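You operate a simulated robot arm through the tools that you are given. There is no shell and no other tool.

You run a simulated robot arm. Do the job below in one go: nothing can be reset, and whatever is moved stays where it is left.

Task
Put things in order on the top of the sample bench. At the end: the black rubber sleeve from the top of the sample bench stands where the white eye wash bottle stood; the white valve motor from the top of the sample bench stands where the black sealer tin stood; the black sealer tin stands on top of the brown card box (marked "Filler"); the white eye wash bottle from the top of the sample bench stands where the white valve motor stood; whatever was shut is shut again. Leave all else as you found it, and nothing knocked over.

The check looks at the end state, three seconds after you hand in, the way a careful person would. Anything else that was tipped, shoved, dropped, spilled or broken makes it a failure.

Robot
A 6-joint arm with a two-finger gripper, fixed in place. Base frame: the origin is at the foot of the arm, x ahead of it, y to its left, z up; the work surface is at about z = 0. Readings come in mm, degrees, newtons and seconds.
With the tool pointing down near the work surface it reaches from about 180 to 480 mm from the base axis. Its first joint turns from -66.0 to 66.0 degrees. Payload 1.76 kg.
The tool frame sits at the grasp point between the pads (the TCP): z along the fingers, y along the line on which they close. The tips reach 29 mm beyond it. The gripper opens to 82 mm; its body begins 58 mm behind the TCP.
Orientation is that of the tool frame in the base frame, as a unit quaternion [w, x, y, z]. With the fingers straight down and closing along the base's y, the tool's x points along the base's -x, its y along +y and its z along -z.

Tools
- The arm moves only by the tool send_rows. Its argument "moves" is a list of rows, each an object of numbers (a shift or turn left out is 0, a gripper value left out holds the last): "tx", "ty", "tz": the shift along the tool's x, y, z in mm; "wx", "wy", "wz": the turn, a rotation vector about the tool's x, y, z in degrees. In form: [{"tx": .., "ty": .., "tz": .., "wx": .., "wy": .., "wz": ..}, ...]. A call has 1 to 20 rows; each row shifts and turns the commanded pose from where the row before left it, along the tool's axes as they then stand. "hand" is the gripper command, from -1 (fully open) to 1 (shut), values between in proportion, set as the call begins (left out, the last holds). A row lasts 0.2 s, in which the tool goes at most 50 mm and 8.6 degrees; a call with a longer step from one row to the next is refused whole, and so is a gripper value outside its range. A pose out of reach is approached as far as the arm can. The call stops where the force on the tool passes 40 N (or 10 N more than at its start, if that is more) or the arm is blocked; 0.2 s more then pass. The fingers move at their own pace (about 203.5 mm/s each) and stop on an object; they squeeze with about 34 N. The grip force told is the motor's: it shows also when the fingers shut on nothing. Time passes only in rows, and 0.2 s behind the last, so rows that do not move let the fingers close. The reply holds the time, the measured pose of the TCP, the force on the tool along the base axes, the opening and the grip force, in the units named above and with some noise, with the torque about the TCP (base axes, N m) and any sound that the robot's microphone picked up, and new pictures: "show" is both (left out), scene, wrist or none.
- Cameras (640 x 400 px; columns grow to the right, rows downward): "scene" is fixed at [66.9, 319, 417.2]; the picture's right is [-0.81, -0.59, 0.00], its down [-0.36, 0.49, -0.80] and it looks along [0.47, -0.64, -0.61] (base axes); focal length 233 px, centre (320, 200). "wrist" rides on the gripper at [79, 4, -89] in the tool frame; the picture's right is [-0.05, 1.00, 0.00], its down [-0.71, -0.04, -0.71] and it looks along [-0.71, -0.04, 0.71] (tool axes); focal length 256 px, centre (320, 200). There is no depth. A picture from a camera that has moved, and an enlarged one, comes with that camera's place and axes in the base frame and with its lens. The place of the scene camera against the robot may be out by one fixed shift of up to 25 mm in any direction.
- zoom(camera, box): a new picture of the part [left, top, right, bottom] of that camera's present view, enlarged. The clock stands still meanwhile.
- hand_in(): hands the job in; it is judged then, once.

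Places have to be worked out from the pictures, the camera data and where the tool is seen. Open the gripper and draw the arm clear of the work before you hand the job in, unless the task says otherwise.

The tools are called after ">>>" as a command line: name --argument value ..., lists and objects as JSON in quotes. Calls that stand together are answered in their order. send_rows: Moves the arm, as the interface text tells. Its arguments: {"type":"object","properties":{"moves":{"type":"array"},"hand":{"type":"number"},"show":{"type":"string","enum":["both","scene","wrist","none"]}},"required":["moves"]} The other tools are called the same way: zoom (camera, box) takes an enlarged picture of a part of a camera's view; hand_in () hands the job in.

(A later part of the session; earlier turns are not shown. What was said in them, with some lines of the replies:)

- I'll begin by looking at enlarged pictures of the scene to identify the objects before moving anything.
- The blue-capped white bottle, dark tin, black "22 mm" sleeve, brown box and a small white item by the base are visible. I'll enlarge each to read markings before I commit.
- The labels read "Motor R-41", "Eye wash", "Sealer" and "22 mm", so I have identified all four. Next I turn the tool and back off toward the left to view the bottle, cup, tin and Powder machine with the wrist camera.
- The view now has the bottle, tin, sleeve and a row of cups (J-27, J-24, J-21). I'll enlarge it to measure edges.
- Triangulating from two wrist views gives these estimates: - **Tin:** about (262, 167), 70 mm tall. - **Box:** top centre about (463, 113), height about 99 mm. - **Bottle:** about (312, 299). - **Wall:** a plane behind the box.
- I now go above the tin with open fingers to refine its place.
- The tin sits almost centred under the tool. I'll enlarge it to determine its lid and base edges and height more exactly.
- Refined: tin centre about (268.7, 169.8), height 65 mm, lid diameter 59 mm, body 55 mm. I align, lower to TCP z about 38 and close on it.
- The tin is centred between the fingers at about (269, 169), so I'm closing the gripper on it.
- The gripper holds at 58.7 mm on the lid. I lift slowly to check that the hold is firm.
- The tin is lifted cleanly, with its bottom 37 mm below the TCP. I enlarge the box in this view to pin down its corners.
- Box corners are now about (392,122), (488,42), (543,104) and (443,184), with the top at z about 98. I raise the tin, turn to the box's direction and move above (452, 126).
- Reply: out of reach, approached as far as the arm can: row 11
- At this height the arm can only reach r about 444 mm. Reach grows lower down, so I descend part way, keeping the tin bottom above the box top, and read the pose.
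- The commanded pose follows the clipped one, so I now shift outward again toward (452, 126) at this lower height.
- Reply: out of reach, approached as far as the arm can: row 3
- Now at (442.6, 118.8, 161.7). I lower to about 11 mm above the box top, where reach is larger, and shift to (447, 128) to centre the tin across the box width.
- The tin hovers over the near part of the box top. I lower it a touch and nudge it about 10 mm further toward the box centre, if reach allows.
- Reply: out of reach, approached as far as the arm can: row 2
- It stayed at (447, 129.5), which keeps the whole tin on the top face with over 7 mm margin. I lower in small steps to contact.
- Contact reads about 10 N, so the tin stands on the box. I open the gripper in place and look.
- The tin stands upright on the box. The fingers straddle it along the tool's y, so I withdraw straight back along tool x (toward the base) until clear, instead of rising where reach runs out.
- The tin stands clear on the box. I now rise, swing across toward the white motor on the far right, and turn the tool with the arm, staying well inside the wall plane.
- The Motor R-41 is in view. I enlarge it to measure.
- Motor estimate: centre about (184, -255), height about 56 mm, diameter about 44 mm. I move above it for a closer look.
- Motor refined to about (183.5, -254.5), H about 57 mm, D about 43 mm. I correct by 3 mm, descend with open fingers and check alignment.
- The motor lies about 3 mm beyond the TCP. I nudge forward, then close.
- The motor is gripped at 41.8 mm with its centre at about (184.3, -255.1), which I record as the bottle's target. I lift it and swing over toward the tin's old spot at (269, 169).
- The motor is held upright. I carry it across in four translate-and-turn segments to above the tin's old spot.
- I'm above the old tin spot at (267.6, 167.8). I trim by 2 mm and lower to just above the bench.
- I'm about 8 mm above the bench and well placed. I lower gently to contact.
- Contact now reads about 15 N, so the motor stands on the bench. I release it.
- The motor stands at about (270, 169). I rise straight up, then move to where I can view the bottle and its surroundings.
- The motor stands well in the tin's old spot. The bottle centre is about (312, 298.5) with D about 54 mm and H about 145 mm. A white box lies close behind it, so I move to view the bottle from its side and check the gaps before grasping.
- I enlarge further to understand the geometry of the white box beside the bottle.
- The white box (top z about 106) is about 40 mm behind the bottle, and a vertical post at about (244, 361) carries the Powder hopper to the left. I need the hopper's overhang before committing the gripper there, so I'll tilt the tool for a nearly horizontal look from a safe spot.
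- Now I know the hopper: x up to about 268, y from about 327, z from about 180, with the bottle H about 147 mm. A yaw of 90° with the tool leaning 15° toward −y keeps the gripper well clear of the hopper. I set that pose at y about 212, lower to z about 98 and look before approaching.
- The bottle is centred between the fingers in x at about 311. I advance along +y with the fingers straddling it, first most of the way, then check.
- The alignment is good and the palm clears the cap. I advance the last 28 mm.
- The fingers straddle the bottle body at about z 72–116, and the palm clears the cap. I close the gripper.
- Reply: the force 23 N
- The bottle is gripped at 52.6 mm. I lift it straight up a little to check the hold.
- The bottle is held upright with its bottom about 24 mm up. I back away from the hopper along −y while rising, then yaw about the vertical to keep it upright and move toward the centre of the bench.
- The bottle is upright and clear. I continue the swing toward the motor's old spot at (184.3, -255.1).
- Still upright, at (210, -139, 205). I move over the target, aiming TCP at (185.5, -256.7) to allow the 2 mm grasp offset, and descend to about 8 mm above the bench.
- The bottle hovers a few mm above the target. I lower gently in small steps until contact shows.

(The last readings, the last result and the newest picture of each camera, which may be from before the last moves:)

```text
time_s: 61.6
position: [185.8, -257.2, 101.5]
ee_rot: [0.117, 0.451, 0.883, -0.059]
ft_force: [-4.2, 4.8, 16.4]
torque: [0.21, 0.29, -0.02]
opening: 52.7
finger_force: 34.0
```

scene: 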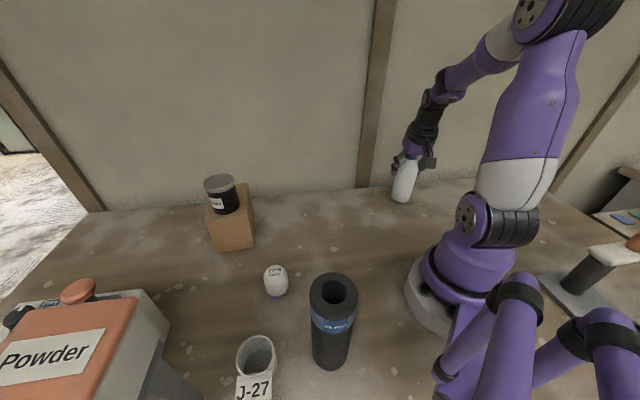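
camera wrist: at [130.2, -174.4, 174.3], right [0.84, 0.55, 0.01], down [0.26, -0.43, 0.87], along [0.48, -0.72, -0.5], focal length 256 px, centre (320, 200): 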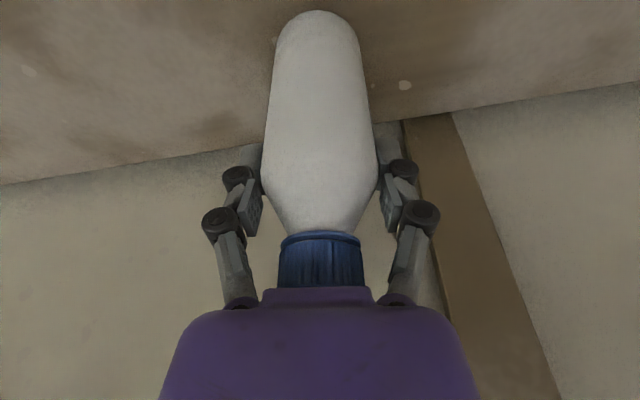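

Contact at about 16 N, so the bottle stands on the bench. I open the gripper.

>>> send_rows --moves '[{}, {}, {}]' --hand -1

>>> zoom --camera "scene" --box '[340, 110, 460, 220]'

```text
time_s: 62.4
position: [185.3, -257.2, 100.1]
ee_rot: [0.116, 0.45, 0.883, -0.06]
ft_force: [-0.1, 0.0, -0.6]
torque: [-0.01, -0.01, 0.03]
opening: 82.0
finger_force: 0.1
camera wrist: at [129.7, -173.9, 165.1], right [0.84, 0.55, 0.01], down [0.26, -0.43, 0.87], along [0.48, -0.72, -0.5], focal length 256 px, centre (320, 200)
```

scene: 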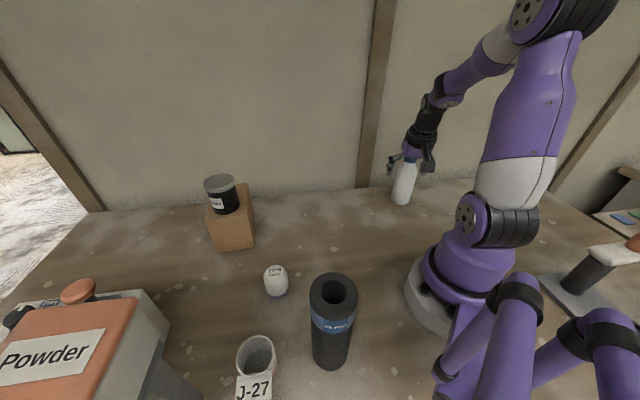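
wrist: 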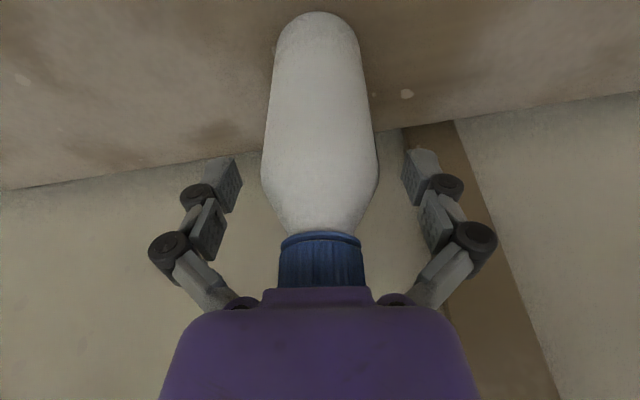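

```text
3.64 times, centred on (400, 165) of scene
camera zoom: at [66.9, 319.0, 417.2], right [-0.81, -0.59, 0.0], down [-0.36, 0.49, -0.8], along [0.47, -0.64, -0.61], focal length 847 px, centre (29, 327)
```

zoom: 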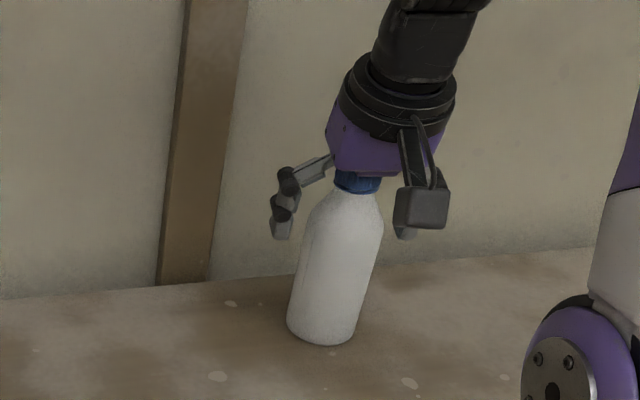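

The bottle stands upright in the motor's old spot. I retreat along the tool axis with open fingers.

>>> send_rows --moves '[{"tz": -10}, {"tz": -25}, {"tz": -35}, {"tz": -40}, {}]' --hand -1

>>> zoom --camera "scene" --box '[340, 110, 460, 220]'

```text
time_s: 63.6
position: [167.9, -233.3, 204.8]
ee_rot: [0.117, 0.45, 0.883, -0.059]
ft_force: [0.7, -0.2, 0.6]
torque: [-0.01, 0.02, 0.03]
opening: 81.8
finger_force: 0.1
camera wrist: at [112.9, -151.2, 270.2], right [0.84, 0.55, 0.01], down [0.26, -0.43, 0.87], along [0.48, -0.72, -0.5], focal length 256 px, centre (320, 200)
```

scene: 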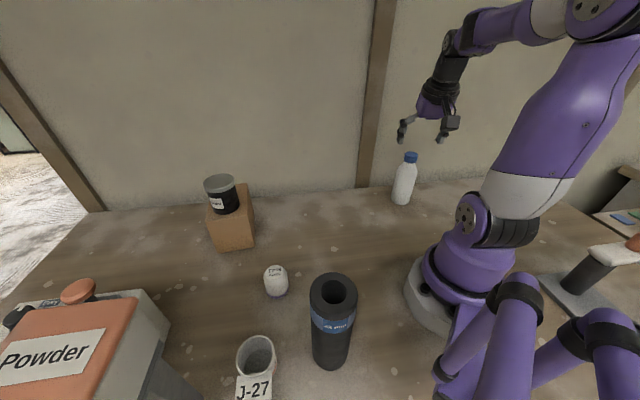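
wrist: 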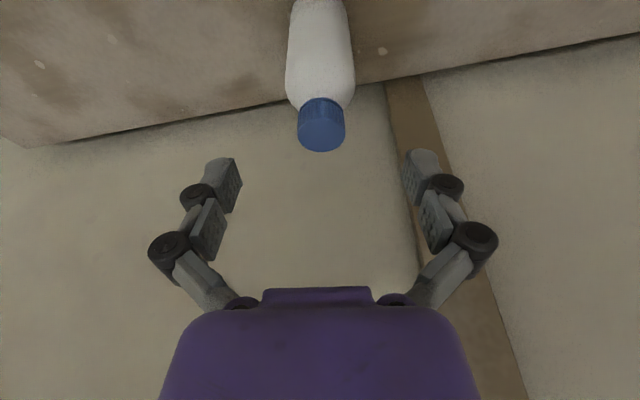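

```text
3.64 times, centred on (400, 165) of scene
camera zoom: at [66.8, 319.0, 417.2], right [-0.81, -0.59, 0.0], down [-0.36, 0.49, -0.8], along [0.47, -0.64, -0.61], focal length 847 px, centre (29, 327)
```

zoom: 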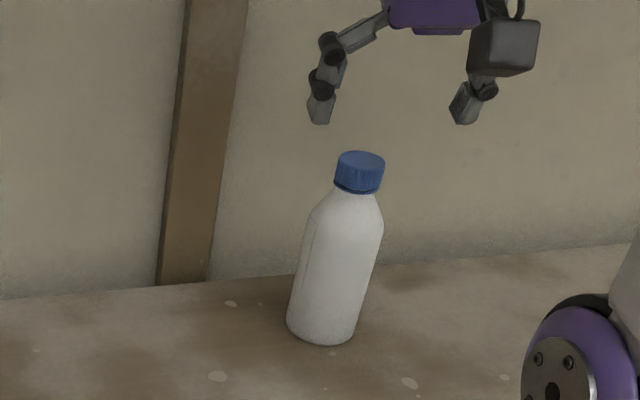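

The bottle stands where the motor stood. The sleeve may be taller than I first thought, about 180 mm, so I raise the tool and swing back, keeping the 15° lean, to a spot where I can view its full height.

>>> send_rows --moves '[{"tx": 13.2, "ty": 25.1, "tz": -15.2}, {"tx": 13.2, "ty": 25.1, "tz": -15.2}, {"tx": 13.2, "ty": 25.1, "tz": -15.2}, {"tx": 13.2, "ty": 25.1, "tz": -15.2}, {"wx": -2.07, "wz": -7.73}, {"wx": -2.07, "wz": -7.73}, {"wx": -2.07, "wz": -7.73}, {"wx": -2.07, "wz": -7.73}, {"wx": -2.07, "wz": -7.73}, {"wx": -2.07, "wz": -7.73}, {"tx": -4.2, "ty": 30.6, "tz": 1.1}, {"tx": -4.2, "ty": 30.6, "tz": 1.1}, {"tx": -4.2, "ty": 30.6, "tz": 1.1}, {"tx": -4.2, "ty": 30.6, "tz": 1.1}]' --show "none" --hand -1

>>> send_rows --moves '[{"wx": -2.07, "wz": -7.73}, {"wx": -2.07, "wz": -7.73}, {"wx": -2.07, "wz": -7.73}, {"wx": -2.07, "wz": -7.73}, {"wx": -2.07, "wz": -7.73}, {"wx": -2.07, "wz": -7.73}, {"tx": -5.4, "ty": 28.6, "tz": 1.45}, {"tx": -5.4, "ty": 28.6, "tz": 1.45}, {"tx": -5.4, "ty": 28.6, "tz": 1.45}, {"tx": -5.4, "ty": 28.6, "tz": 1.45}, {}]'

```text
time_s: 66.6
position: [242.8, -2.2, 248.9]
ee_rot: [0.131, 0.052, 0.99, -0.007]
ft_force: [0.1, -0.1, -0.1]
torque: [-0.01, 0.01, -0.01]
opening: 82.1
finger_force: 0.1
```

```text
time_s: 69.0
position: [181.7, 101.6, 249.8]
ee_rot: [0.122, -0.355, 0.926, 0.047]
ft_force: [-0.2, -0.7, 0.3]
torque: [-0.01, 0.0, -0.05]
opening: 82.1
finger_force: 0.1
camera wrist: at [103.8, 36.9, 315.6], right [-0.63, 0.78, 0.01], down [0.4, 0.31, 0.87], along [0.67, 0.55, -0.5], focal length 256 px, centre (320, 200)
```

scene: 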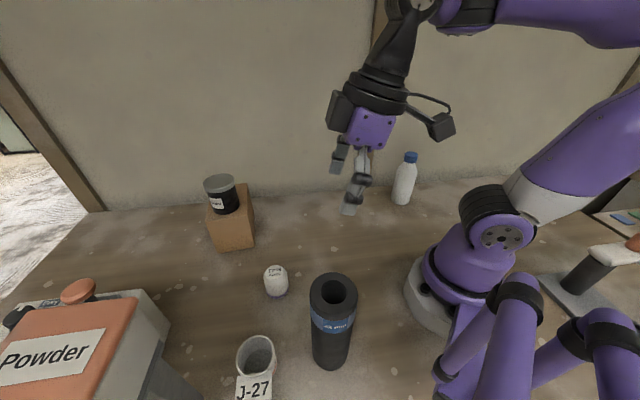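
wrist: 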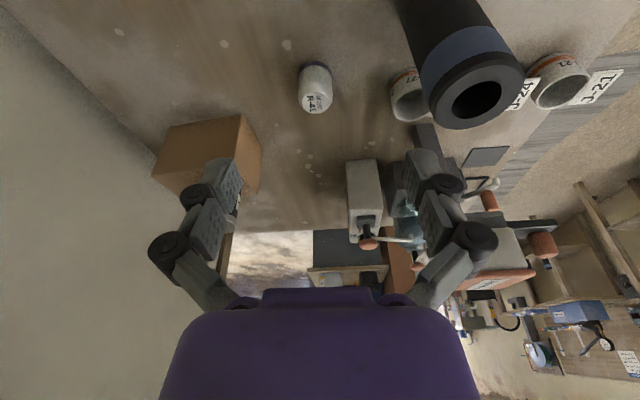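

Good free view of the bench. I yaw to face the sleeve directly.

>>> send_rows --moves '[{"wx": -2.07, "wz": -7.73}, {"wx": -2.07, "wz": -7.73}, {"wx": -2.07, "wz": -7.73}, {"wx": -2.07, "wz": -7.73}, {"wx": -2.07, "wz": -7.73}, {"wx": -2.07, "wz": -7.73}, {}]'

>>> zoom --camera "wrist" --box '[320, 0, 520, 200]'

```text
time_s: 70.6
position: [181.2, 99.2, 250.2]
ee_rot: [-0.092, 0.701, -0.701, -0.092]
ft_force: [0.0, -0.7, 0.6]
torque: [-0.02, -0.01, -0.05]
opening: 82.0
finger_force: 0.1
camera wrist: at [176.8, -1.0, 315.8], right [-1.0, 0.05, 0.01], down [0.04, 0.5, 0.87], along [0.04, 0.87, -0.5], focal length 256 px, centre (320, 200)
```

scene: 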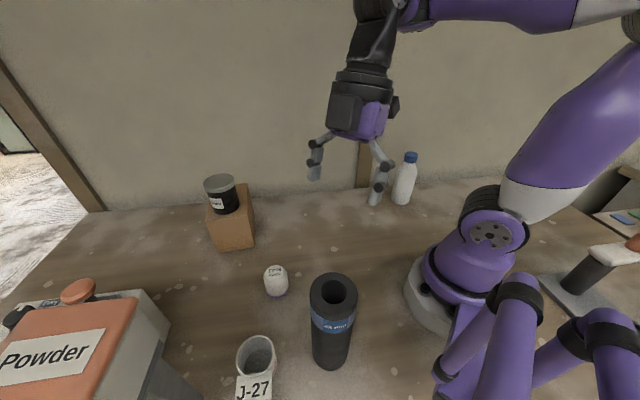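
wrist: 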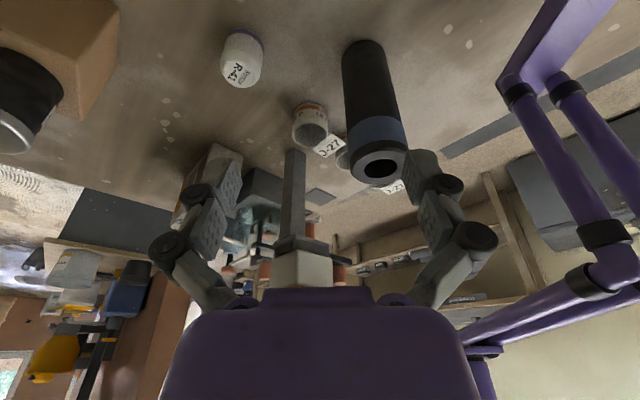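

```text
2.00 times, centred on (420, 100) of wrist
camera zoom: at [176.8, -1.0, 315.8], right [-1.0, 0.05, 0.01], down [0.04, 0.5, 0.87], along [0.04, 0.87, -0.5], focal length 512 px, centre (120, 400)
```

zoom: 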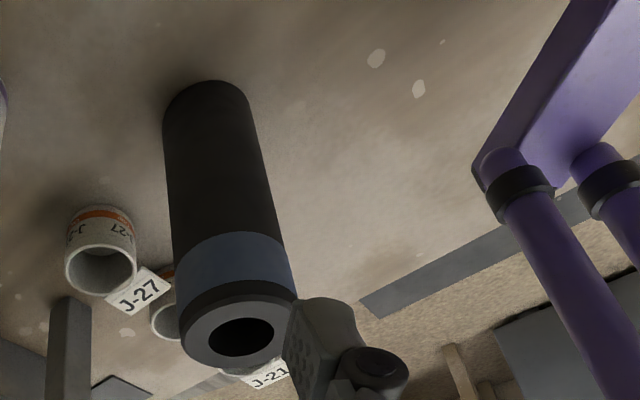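

Sleeve now measured at centre about (129, 196), height about 167 mm, diameter about 55 mm. I move above it in the same leaning pose, fingertips about 25 mm above its top, and check alignment.

>>> send_rows --moves '[{"tx": -20.3, "ty": 17.3, "tz": 15.7}, {"tx": -20.3, "ty": 17.3, "tz": 15.7}, {"tx": -20.3, "ty": 17.4, "tz": 15.6}, {}]' --hand -1

>>> zoom --camera "wrist" --box '[200, 0, 440, 240]'

>>> zoom --camera "scene" --box '[240, 160, 440, 380]'

```text
time_s: 71.6
position: [129.3, 170.4, 222.4]
ee_rot: [-0.092, 0.701, -0.701, -0.092]
ft_force: [-0.2, -0.2, -0.4]
torque: [-0.02, 0.01, 0.01]
opening: 82.0
finger_force: 0.1
camera wrist: at [124.4, 69.7, 286.8], right [-1.0, 0.05, 0.01], down [0.04, 0.5, 0.87], along [0.04, 0.86, -0.5], focal length 256 px, centre (320, 200)
```

scene: 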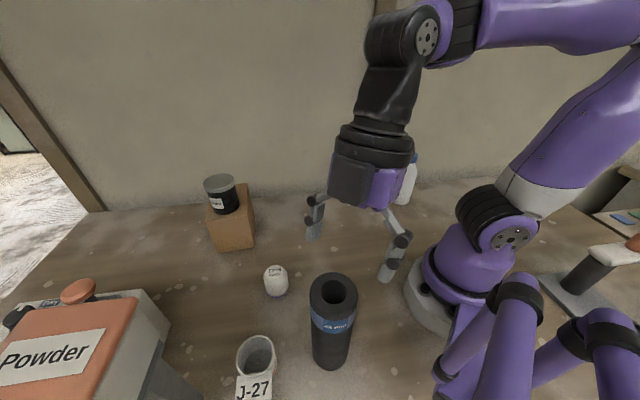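
wrist: 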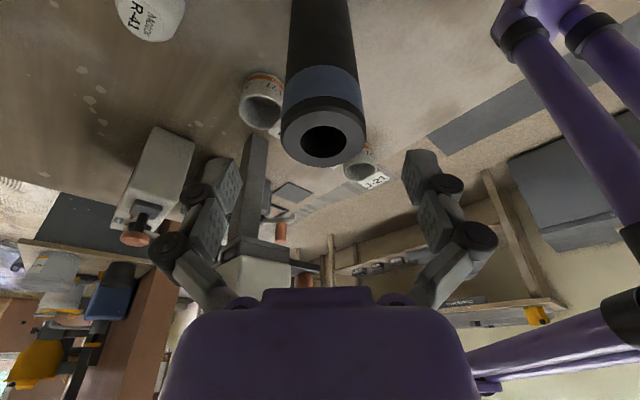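

```text
1.67 times, centred on (320, 120) of wrist
camera zoom: at [124.4, 69.7, 286.8], right [-1.0, 0.05, 0.01], down [0.04, 0.5, 0.87], along [0.04, 0.86, -0.5], focal length 427 px, centre (320, 333)
```

zoom: 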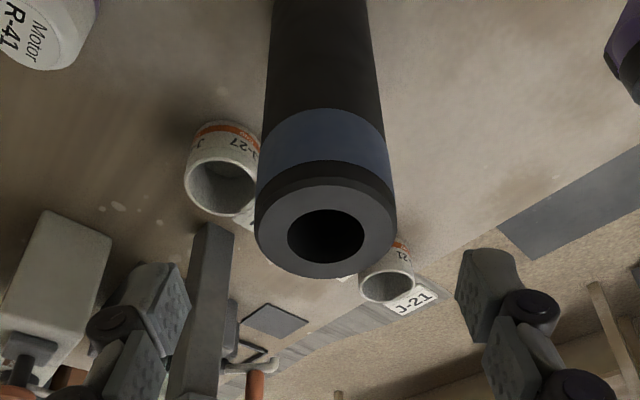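

```text
1.82 times, centred on (340, 270) of scene
camera zoom: at [66.8, 319.0, 417.2], right [-0.81, -0.59, 0.0], down [-0.36, 0.49, -0.8], along [0.47, -0.64, -0.61], focal length 424 px, centre (284, 73)
```

zoom: 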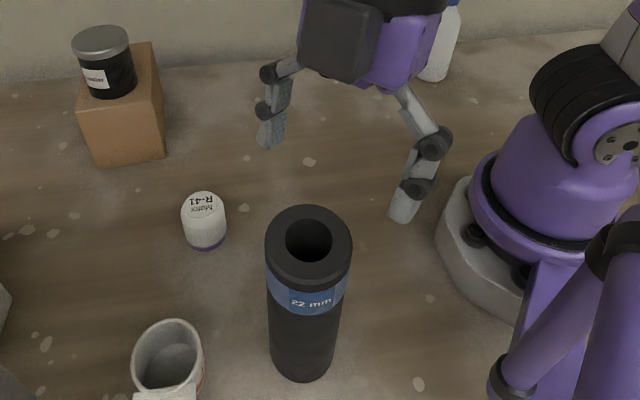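

The sleeve is centred between the open fingers, refined to (127.7, 197.2), H about 170 mm, D about 56 mm. I descend along the leaning tool axis to TCP z about 128, which leaves the palm clear of the sleeve's top.

>>> send_rows --moves '[{"tx": -1.5, "ty": 1.0, "tz": 20}, {"tz": 26}, {"tz": 26}, {"tz": 18}, {}]' --hand -1

>>> zoom --camera "scene" --box '[240, 160, 440, 380]'

```text
time_s: 72.8
position: [127.6, 195.7, 133.8]
ee_rot: [0.092, -0.701, 0.701, 0.092]
ft_force: [-0.2, -0.4, -0.5]
torque: [0.02, 0.01, 0.04]
opening: 82.1
finger_force: 0.0
camera wrist: at [123.4, 94.7, 199.5], right [-1.0, 0.05, 0.01], down [0.04, 0.5, 0.87], along [0.04, 0.86, -0.5], focal length 256 px, centre (320, 200)
```

scene: 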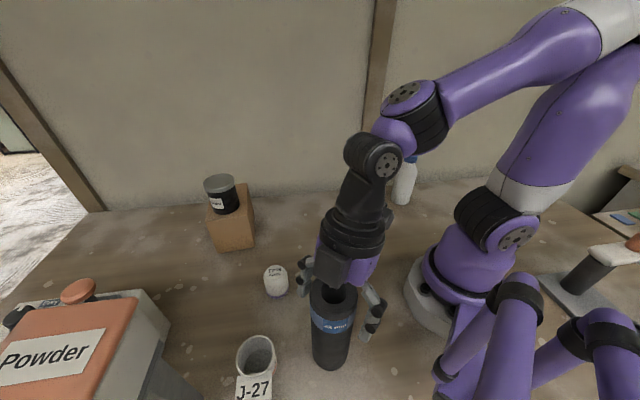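
wrist: 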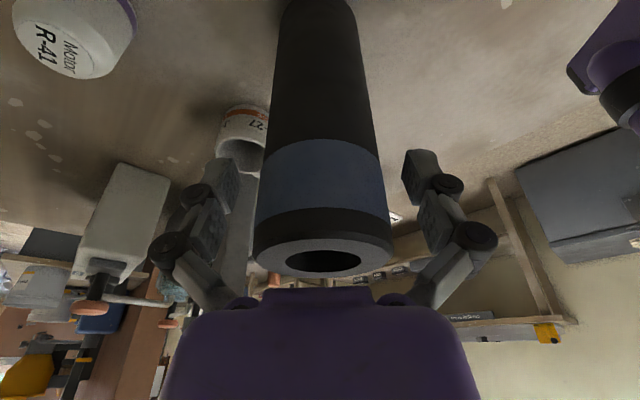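

```text
1.82 times, centred on (340, 270) of scene
camera zoom: at [66.9, 319.0, 417.2], right [-0.81, -0.59, 0.0], down [-0.36, 0.49, -0.8], along [0.47, -0.64, -0.61], focal length 424 px, centre (284, 73)
```

zoom: 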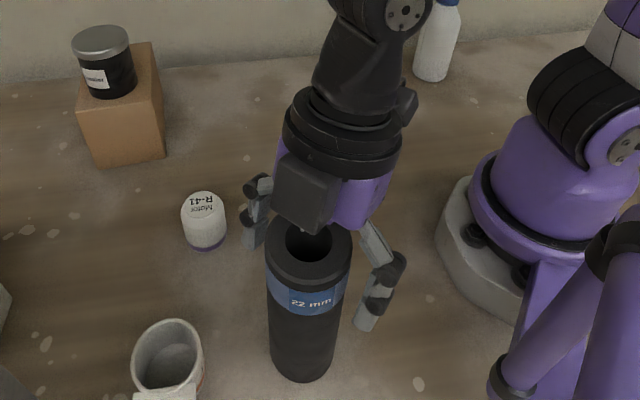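

The sleeve sits within 1.5 mm of the TCP axis, its top at z about 167, about 19 mm below the palm. I go 8 mm deeper and then close.

>>> send_rows --moves '[{"tx": -1.0, "tz": 4}, {"tz": 4}, {}]' --hand -1 --show "none"

>>> send_rows --moves '[{}, {}, {}, {}]' --hand 1

```text
time_s: 73.6
position: [128.3, 199.0, 127.1]
ee_rot: [-0.092, 0.701, -0.701, -0.092]
ft_force: [-0.1, 0.3, -0.1]
torque: [-0.01, -0.02, 0.03]
opening: 81.8
finger_force: 0.0
```

```text
time_s: 74.6
position: [128.3, 199.3, 129.3]
ee_rot: [-0.094, 0.701, -0.701, -0.093]
ft_force: [-0.4, 2.1, 32.1]
torque: [0.51, -0.39, 0.0]
opening: 55.5
finger_force: 34.1
camera wrist: at [123.9, 98.6, 193.2], right [-1.0, 0.05, 0.01], down [0.03, 0.5, 0.87], along [0.04, 0.87, -0.5], focal length 256 px, centre (320, 200)
```

scene: 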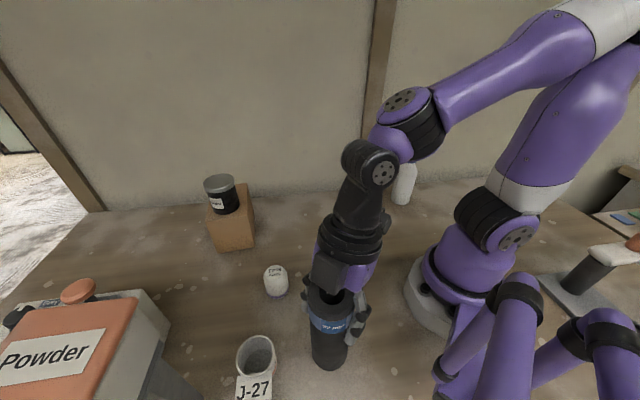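
wrist: 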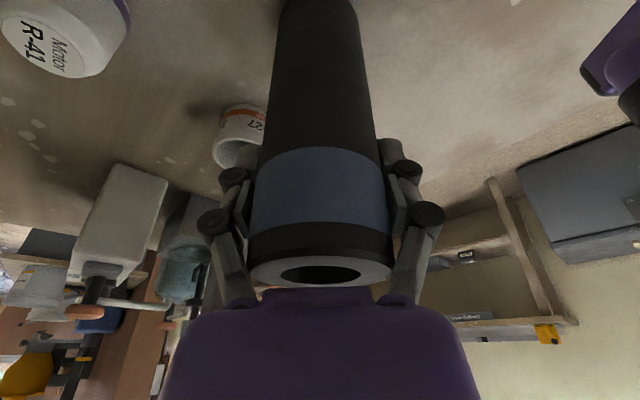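

The sleeve is gripped at 55.5 mm. I lift it straight up slowly at first, then about 100 mm.

>>> send_rows --moves '[{"tx": -1.3, "tz": -4.83}, {"tx": -2.6, "tz": -9.66}, {"tx": -5.2, "tz": -19.3}, {}]' --show "scene"

>>> send_rows --moves '[{"tx": -7.8, "tz": -29}, {"tx": -9.0, "tz": -33.8}, {}]'

```text
time_s: 75.6
position: [128.4, 198.1, 162.3]
ee_rot: [-0.092, 0.701, -0.701, -0.092]
ft_force: [-0.3, -1.0, 0.3]
torque: [-0.03, 0.02, 0.0]
opening: 55.5
finger_force: 34.3
```

scene: 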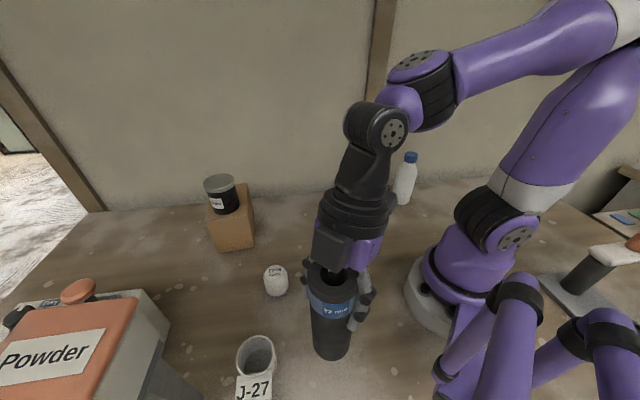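

```text
time_s: 76.4
position: [127.2, 198.5, 228.1]
ee_rot: [-0.092, 0.701, -0.701, -0.092]
ft_force: [0.6, 0.1, -0.2]
torque: [0.01, -0.01, -0.01]
opening: 55.5
finger_force: 33.5
camera wrist: at [122.5, 98.2, 293.0], right [-1.0, 0.05, 0.01], down [0.04, 0.5, 0.87], along [0.04, 0.86, -0.5], focal length 256 px, centre (320, 200)
```

scene: 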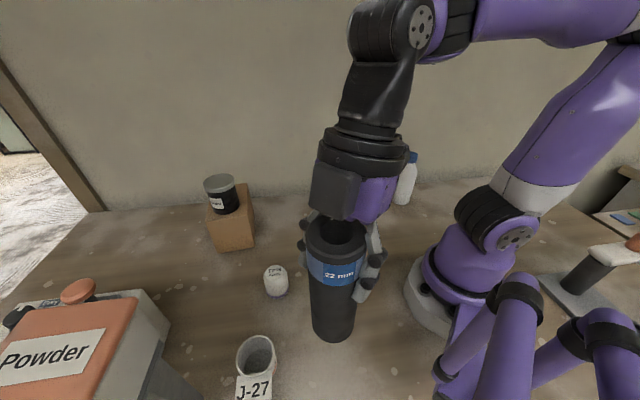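
wrist: 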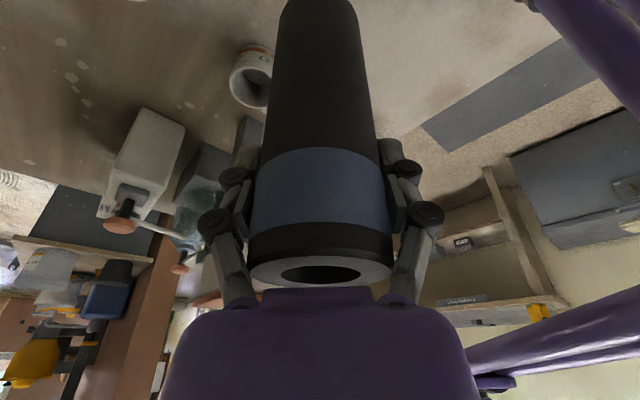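

The sleeve is held upright with its bottom at about z 99. I carry it along +x to x about 311, staying in front of the hopper.

>>> send_rows --moves '[{"ty": -30.6}, {"ty": -30.6}, {"ty": -30.6}, {"ty": -30.6}, {"ty": -30.6}, {"ty": -30.6}, {}]'

```text
time_s: 78.0
position: [311.2, 198.5, 225.2]
ee_rot: [0.092, -0.701, 0.701, 0.091]
ft_force: [-0.1, 0.4, -0.4]
torque: [0.0, 0.01, -0.01]
opening: 55.3
finger_force: 34.0
camera wrist: at [307.6, 98.7, 291.2], right [-1.0, 0.05, 0.01], down [0.04, 0.5, 0.87], along [0.04, 0.86, -0.5], focal length 256 px, centre (320, 200)
```

scene: 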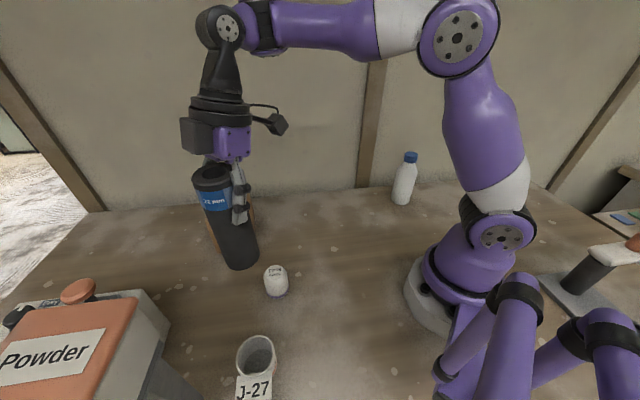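
wrist: 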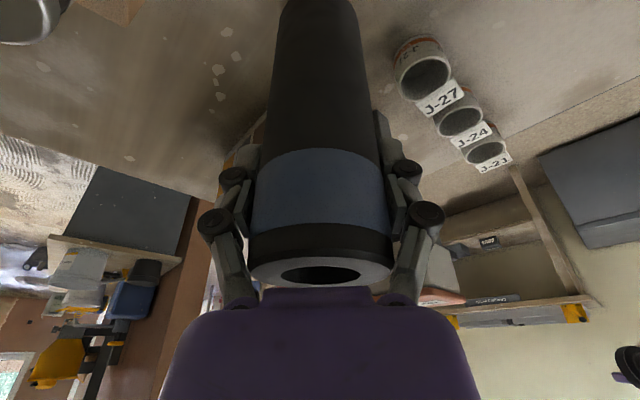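

I lower the sleeve while moving to y about 235, leaving its bottom about 26 mm above the bench, clear of the motor. Then I check the view.

>>> send_rows --moves '[{"tx": -19, "tz": 5}, {"tx": -19, "tz": 5}, {"tx": 7.0, "ty": 0.2, "tz": 22.3}, {"tx": 7.0, "ty": 0.2, "tz": 22.3}, {"tx": 6.9, "tz": 22.4}, {}]'

>>> zoom --camera "scene" --box '[100, 160, 320, 360]'

```text
time_s: 79.4
position: [311.1, 234.9, 156.8]
ee_rot: [0.093, -0.701, 0.701, 0.092]
ft_force: [0.1, 0.2, 0.3]
torque: [0.04, 0.0, 0.02]
opening: 55.4
finger_force: 33.6
camera wrist: at [306.7, 134.8, 221.4], right [-1.0, 0.05, 0.01], down [0.04, 0.5, 0.87], along [0.04, 0.86, -0.5], focal length 256 px, centre (320, 200)
```

scene: 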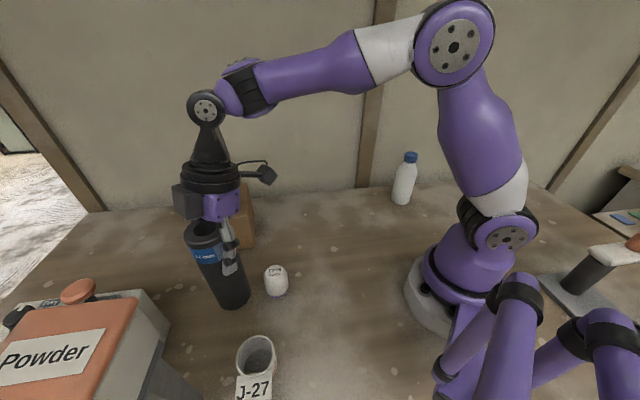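
wrist: 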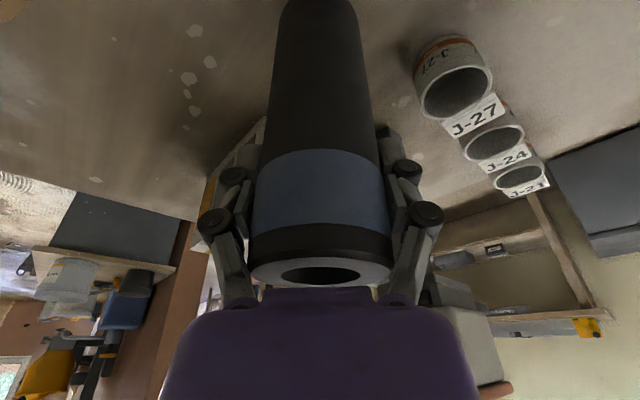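

```text
2.00 times, centred on (210, 260) of scene
camera zoom: at [66.9, 319.0, 417.2], right [-0.81, -0.59, 0.0], down [-0.36, 0.49, -0.8], along [0.47, -0.64, -0.61], focal length 466 px, centre (540, 80)
```

zoom: 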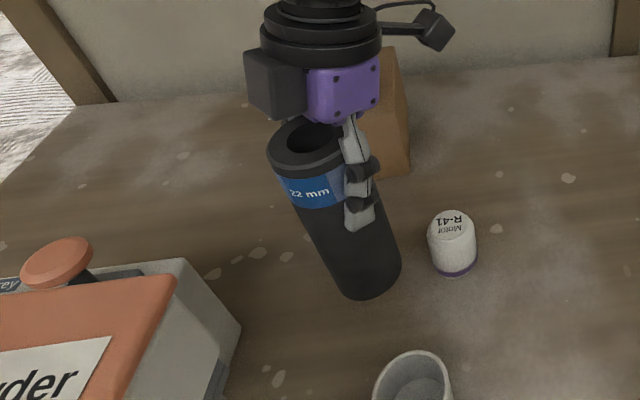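

All clear. I advance along +y to the bottle's old spot (TCP y about 300.4) while easing down to about 14 mm above the bench.

>>> send_rows --moves '[{"tx": -20, "tz": 9.8}, {"tx": -20, "tz": 9.8}, {"tx": -19.9, "tz": 9.8}, {}]'

>>> zoom --camera "scene" --box '[80, 160, 300, 360]'

```text
time_s: 80.4
position: [310.2, 299.9, 145.9]
ee_rot: [0.092, -0.701, 0.702, 0.092]
ft_force: [-0.6, 0.4, 0.0]
torque: [0.02, -0.01, 0.02]
opening: 55.5
finger_force: 33.9
camera wrist: at [305.2, 200.5, 210.6], right [-1.0, 0.05, 0.01], down [0.04, 0.5, 0.87], along [0.04, 0.86, -0.5], focal length 256 px, centre (320, 200)
```

scene: 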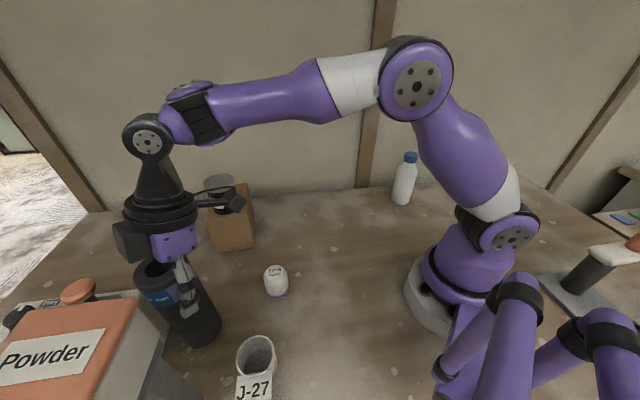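
wrist: 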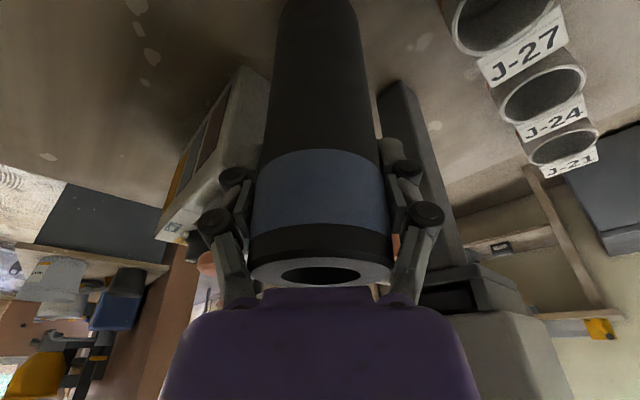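

```text
2.00 times, centred on (190, 260) of scene
camera zoom: at [66.8, 319.0, 417.2], right [-0.81, -0.59, 0.0], down [-0.36, 0.49, -0.8], along [0.47, -0.64, -0.61], focal length 466 px, centre (580, 80)
```

zoom: 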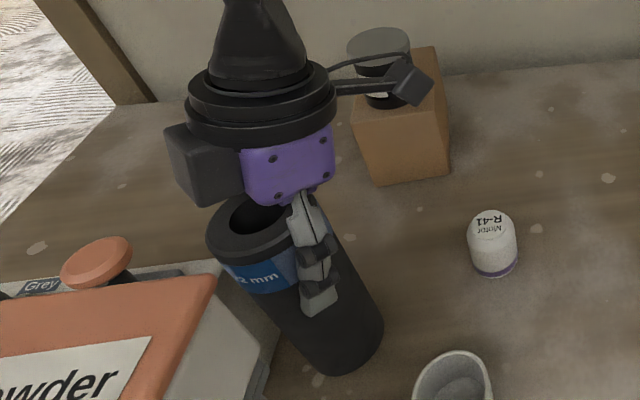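

At (310.2, 299.9, 145.9), I lower toward contact in decreasing steps.

>>> send_rows --moves '[{"tx": 1.5, "tz": 6}, {"tx": 1.5, "tz": 6}, {}]' --show "none"

>>> send_rows --moves '[{"tx": 0.5, "tz": 2}, {}]' --show "none"

>>> send_rows --moves '[{"tx": 0.3, "tz": 1.2}, {}]' --show "none"

```text
time_s: 81.2
position: [311.0, 299.3, 131.1]
ee_rot: [0.092, -0.701, 0.701, 0.092]
ft_force: [-0.1, -0.4, -0.2]
torque: [-0.02, -0.04, 0.0]
opening: 55.3
finger_force: 34.1
```

```text
time_s: 81.8
position: [309.8, 302.2, 129.4]
ee_rot: [-0.092, 0.701, -0.701, -0.092]
ft_force: [0.5, -0.1, -0.5]
torque: [0.01, -0.01, 0.03]
opening: 55.6
finger_force: 34.1
```

```text
time_s: 82.4
position: [310.6, 301.3, 128.6]
ee_rot: [0.092, -0.701, 0.701, 0.093]
ft_force: [-1.2, -0.8, 1.6]
torque: [-0.01, 0.01, -0.01]
opening: 55.3
finger_force: 34.0
```

Contact is just beginning, so one more small step.

>>> send_rows --moves '[{"tx": 0.2, "tz": 0.8}, {}]' --show "scene"

```text
time_s: 83.0
position: [310.5, 299.7, 129.0]
ee_rot: [-0.093, 0.702, -0.7, -0.092]
ft_force: [-6.2, -5.2, 21.3]
torque: [-0.16, 0.62, 0.14]
opening: 55.3
finger_force: 33.9
```

scene: 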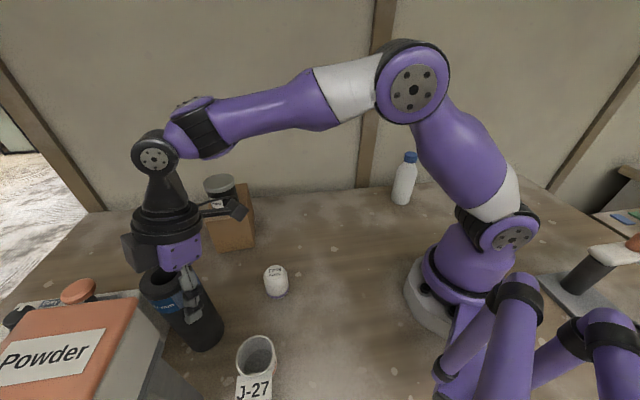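

The sleeve stands on the bench with about 21 N contact. I open the gripper.

>>> send_rows --moves '[{}, {}, {}]' --hand -1

>>> zoom --camera "scene" --box '[80, 180, 300, 380]'

```text
time_s: 83.8
position: [311.7, 301.1, 126.9]
ee_rot: [-0.093, 0.701, -0.701, -0.093]
ft_force: [0.0, 0.5, -0.8]
torque: [-0.01, 0.03, -0.01]
opening: 82.1
finger_force: 0.1
camera wrist: at [305.9, 200.2, 192.8], right [-1.0, 0.05, 0.01], down [0.04, 0.5, 0.87], along [0.04, 0.86, -0.5], focal length 256 px, centre (320, 200)
```

scene: 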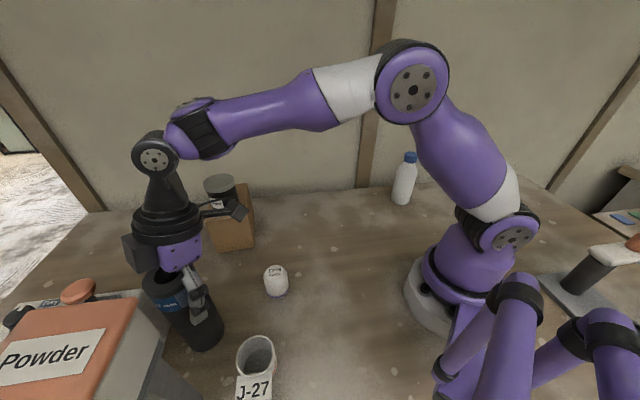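
wrist: 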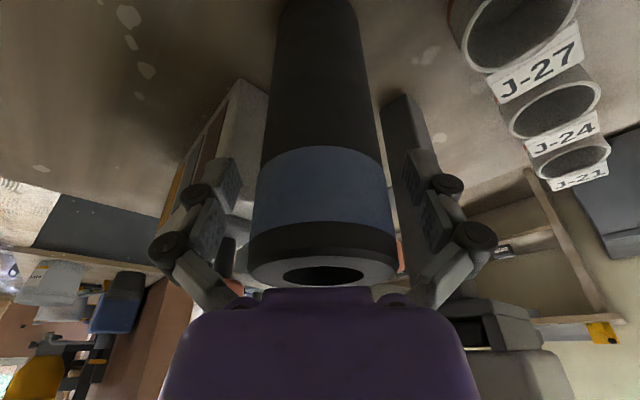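

```text
2.00 times, centred on (190, 280) of scene
camera zoom: at [66.9, 319.0, 417.2], right [-0.81, -0.59, 0.0], down [-0.36, 0.49, -0.8], along [0.47, -0.64, -0.61], focal length 466 px, centre (580, 40)
```

zoom: 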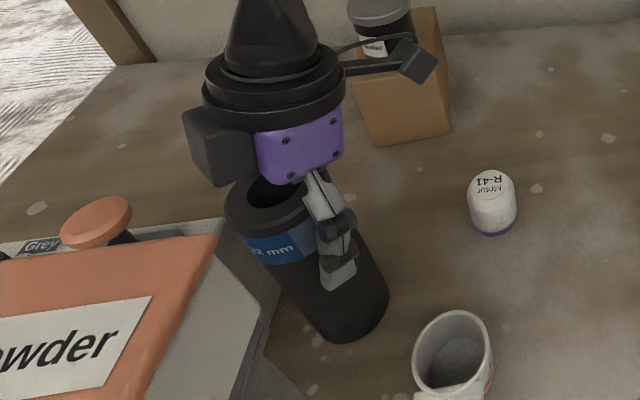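

The sleeve stands upright and free. I withdraw straight back along −y (horizontal), with the fingers passing on either side of it.

>>> send_rows --moves '[{"tx": 9.7, "tz": -3.1}, {"tx": 19.3, "tz": -5.9}, {"tx": 24.15, "tz": -7}, {"tx": 24.15, "tz": -7}, {"tx": 15, "tz": -20}, {"tz": -40}, {}]' --hand -1

>>> zoom --camera "scene" --box '[80, 180, 300, 380]'

```text
time_s: 85.4
position: [310.2, 190.1, 186.8]
ee_rot: [-0.092, 0.701, -0.701, -0.092]
ft_force: [-0.5, -0.5, 0.1]
torque: [0.0, -0.03, 0.02]
opening: 82.0
finger_force: 0.0
camera wrist: at [305.0, 90.3, 251.5], right [-1.0, 0.05, 0.01], down [0.04, 0.5, 0.87], along [0.04, 0.86, -0.5], focal length 256 px, centre (320, 200)
```

scene: 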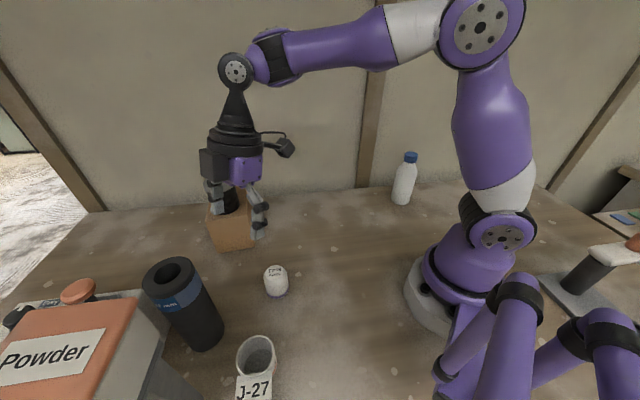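
wrist: 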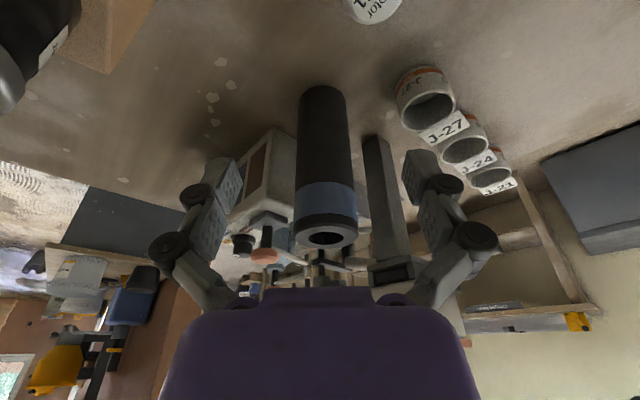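

```text
2.00 times, centred on (190, 280) of scene
camera zoom: at [66.9, 319.0, 417.2], right [-0.81, -0.59, 0.0], down [-0.36, 0.49, -0.8], along [0.47, -0.64, -0.61], focal length 466 px, centre (580, 40)
```

zoom: 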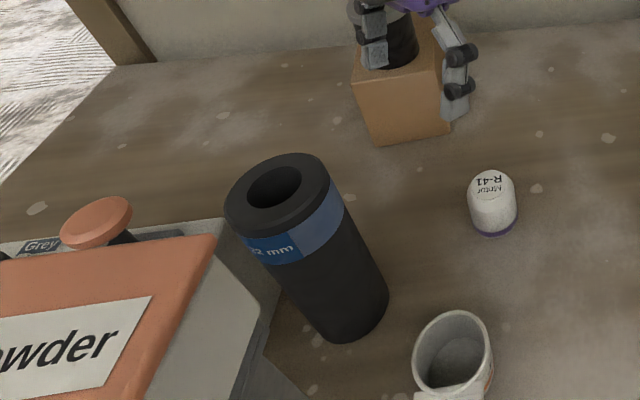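

All four items are in place. I raise the arm, draw back to a neutral position and turn the tool to get a final check view.

>>> send_rows --moves '[{"tx": -8.4, "tz": -31.4}, {"tx": -8.4, "tz": -31.4}, {"tx": 29.3, "ty": 17.3, "tz": -7.9}, {"tx": 29.3, "ty": 17.3, "tz": -7.9}, {"tx": 29.3, "ty": 17.3, "tz": -7.8}, {"wx": 2.07, "wz": 7.73}, {"wx": 2.07, "wz": 7.73}, {"wx": 2.07, "wz": 7.73}, {"wx": 2.07, "wz": 7.73}, {"wx": 2.07, "wz": 7.73}, {"wx": 2.07, "wz": 7.73}, {"wx": 2.07, "wz": 7.73}, {"wy": 7.5}, {"wy": 7.5}, {}]' --hand -1

>>> zoom --camera "scene" --box '[140, 140, 460, 400]'

>>> zoom --camera "wrist" --box '[100, 0, 600, 290]'

```text
time_s: 88.6
position: [256.1, 97.5, 243.9]
ee_rot: [-0.001, -0.292, 0.956, 0.0]
ft_force: [0.5, -0.9, 0.5]
torque: [-0.01, 0.0, -0.02]
opening: 82.2
finger_force: 0.1
out of reach, approached as far as the arm can: row 2
camera wrist: at [187.3, 57.2, 332.9], right [-0.51, 0.86, 0.0], down [0.61, 0.36, 0.71], along [0.61, 0.36, -0.71], focal length 256 px, centre (320, 200)
```

scene: 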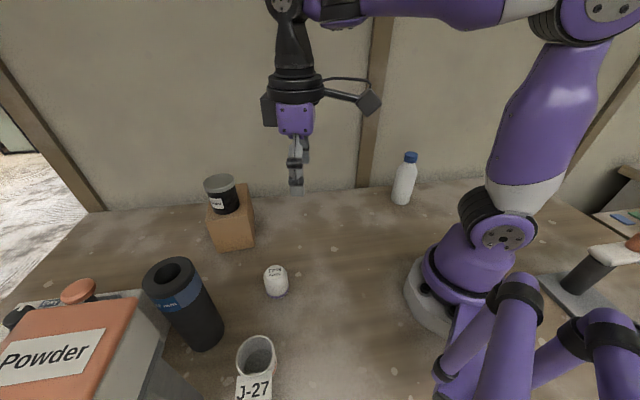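
wrist: 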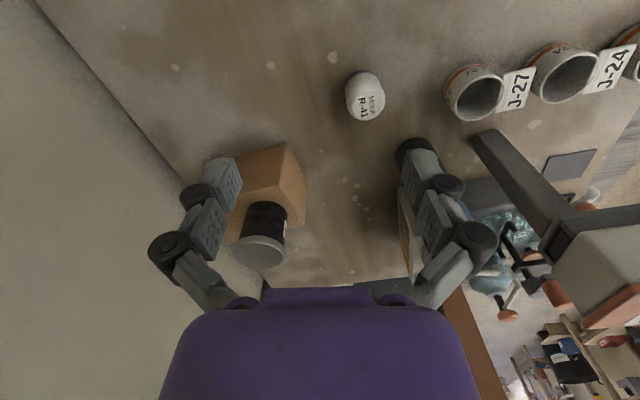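

```text
1.54 times, centred on (300, 270) of scene
camera zoom: at [66.9, 319.0, 417.2], right [-0.81, -0.59, 0.0], down [-0.36, 0.49, -0.8], along [0.47, -0.64, -0.61], focal length 358 px, centre (351, 92)
```

zoom: 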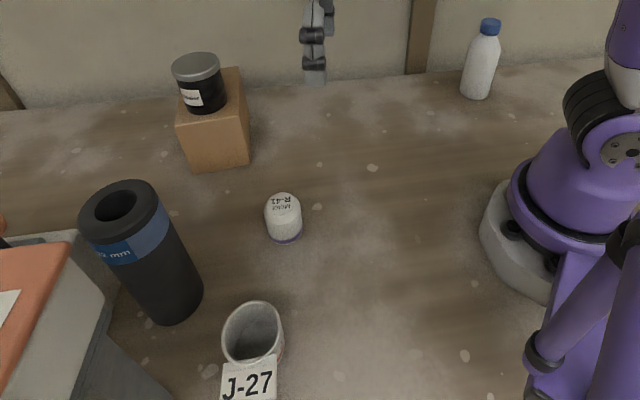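

```text
1.28 times, centred on (350, 145) of wrist
camera zoom: at [187.3, 57.2, 332.9], right [-0.51, 0.86, 0.0], down [0.61, 0.36, 0.71], along [0.61, 0.36, -0.71], focal length 328 px, centre (282, 270)
```

zoom: 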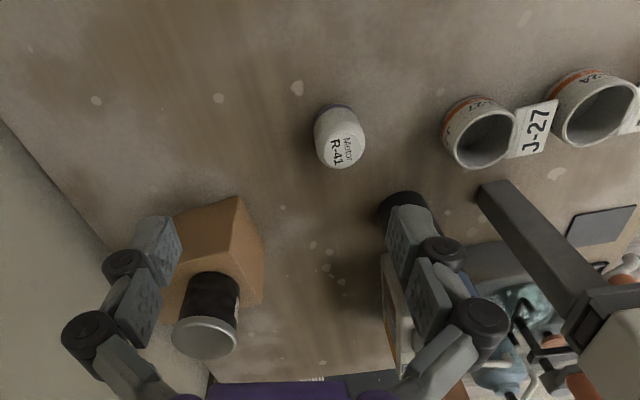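

The final views show everything as asked:
- The Sealer tin is upright on the brown box.
- Motor R-41 is on the tin's old spot.
- The eye wash bottle is where the motor stood.
- The 22 mm sleeve is where the bottle stood.

The cups, white box and Powder machine are undisturbed, and nothing shut was opened. The gripper is open and the arm is clear, so I hand in.

>>> hand_in

```text
The job is handed in.
```

I moved all four items to where you asked and handed the job in. The final pictures show each one upright.

| Item | Where it stands now |
|---|---|
| Black sealer tin | On top of the brown card box |
| White valve motor | Where the tin stood |
| White eye wash bottle | Where the motor stood |
| Black rubber sleeve | Where the bottle stood, within about 5 mm |

- **"Filler" mark not seen:** its other two sides face away from both cameras. I used this box because it was the only brown card box I could see on the bench.
- **Tin off-centre:** the tin stands nearer one edge of the box, because the arm could not reach further in. Its base is fully on the top, about 10 mm in from that edge.

Nothing shut was opened, and the pictures show the cups, white box and Powder machine undisturbed. I left the gripper open and the arm clear of the work.
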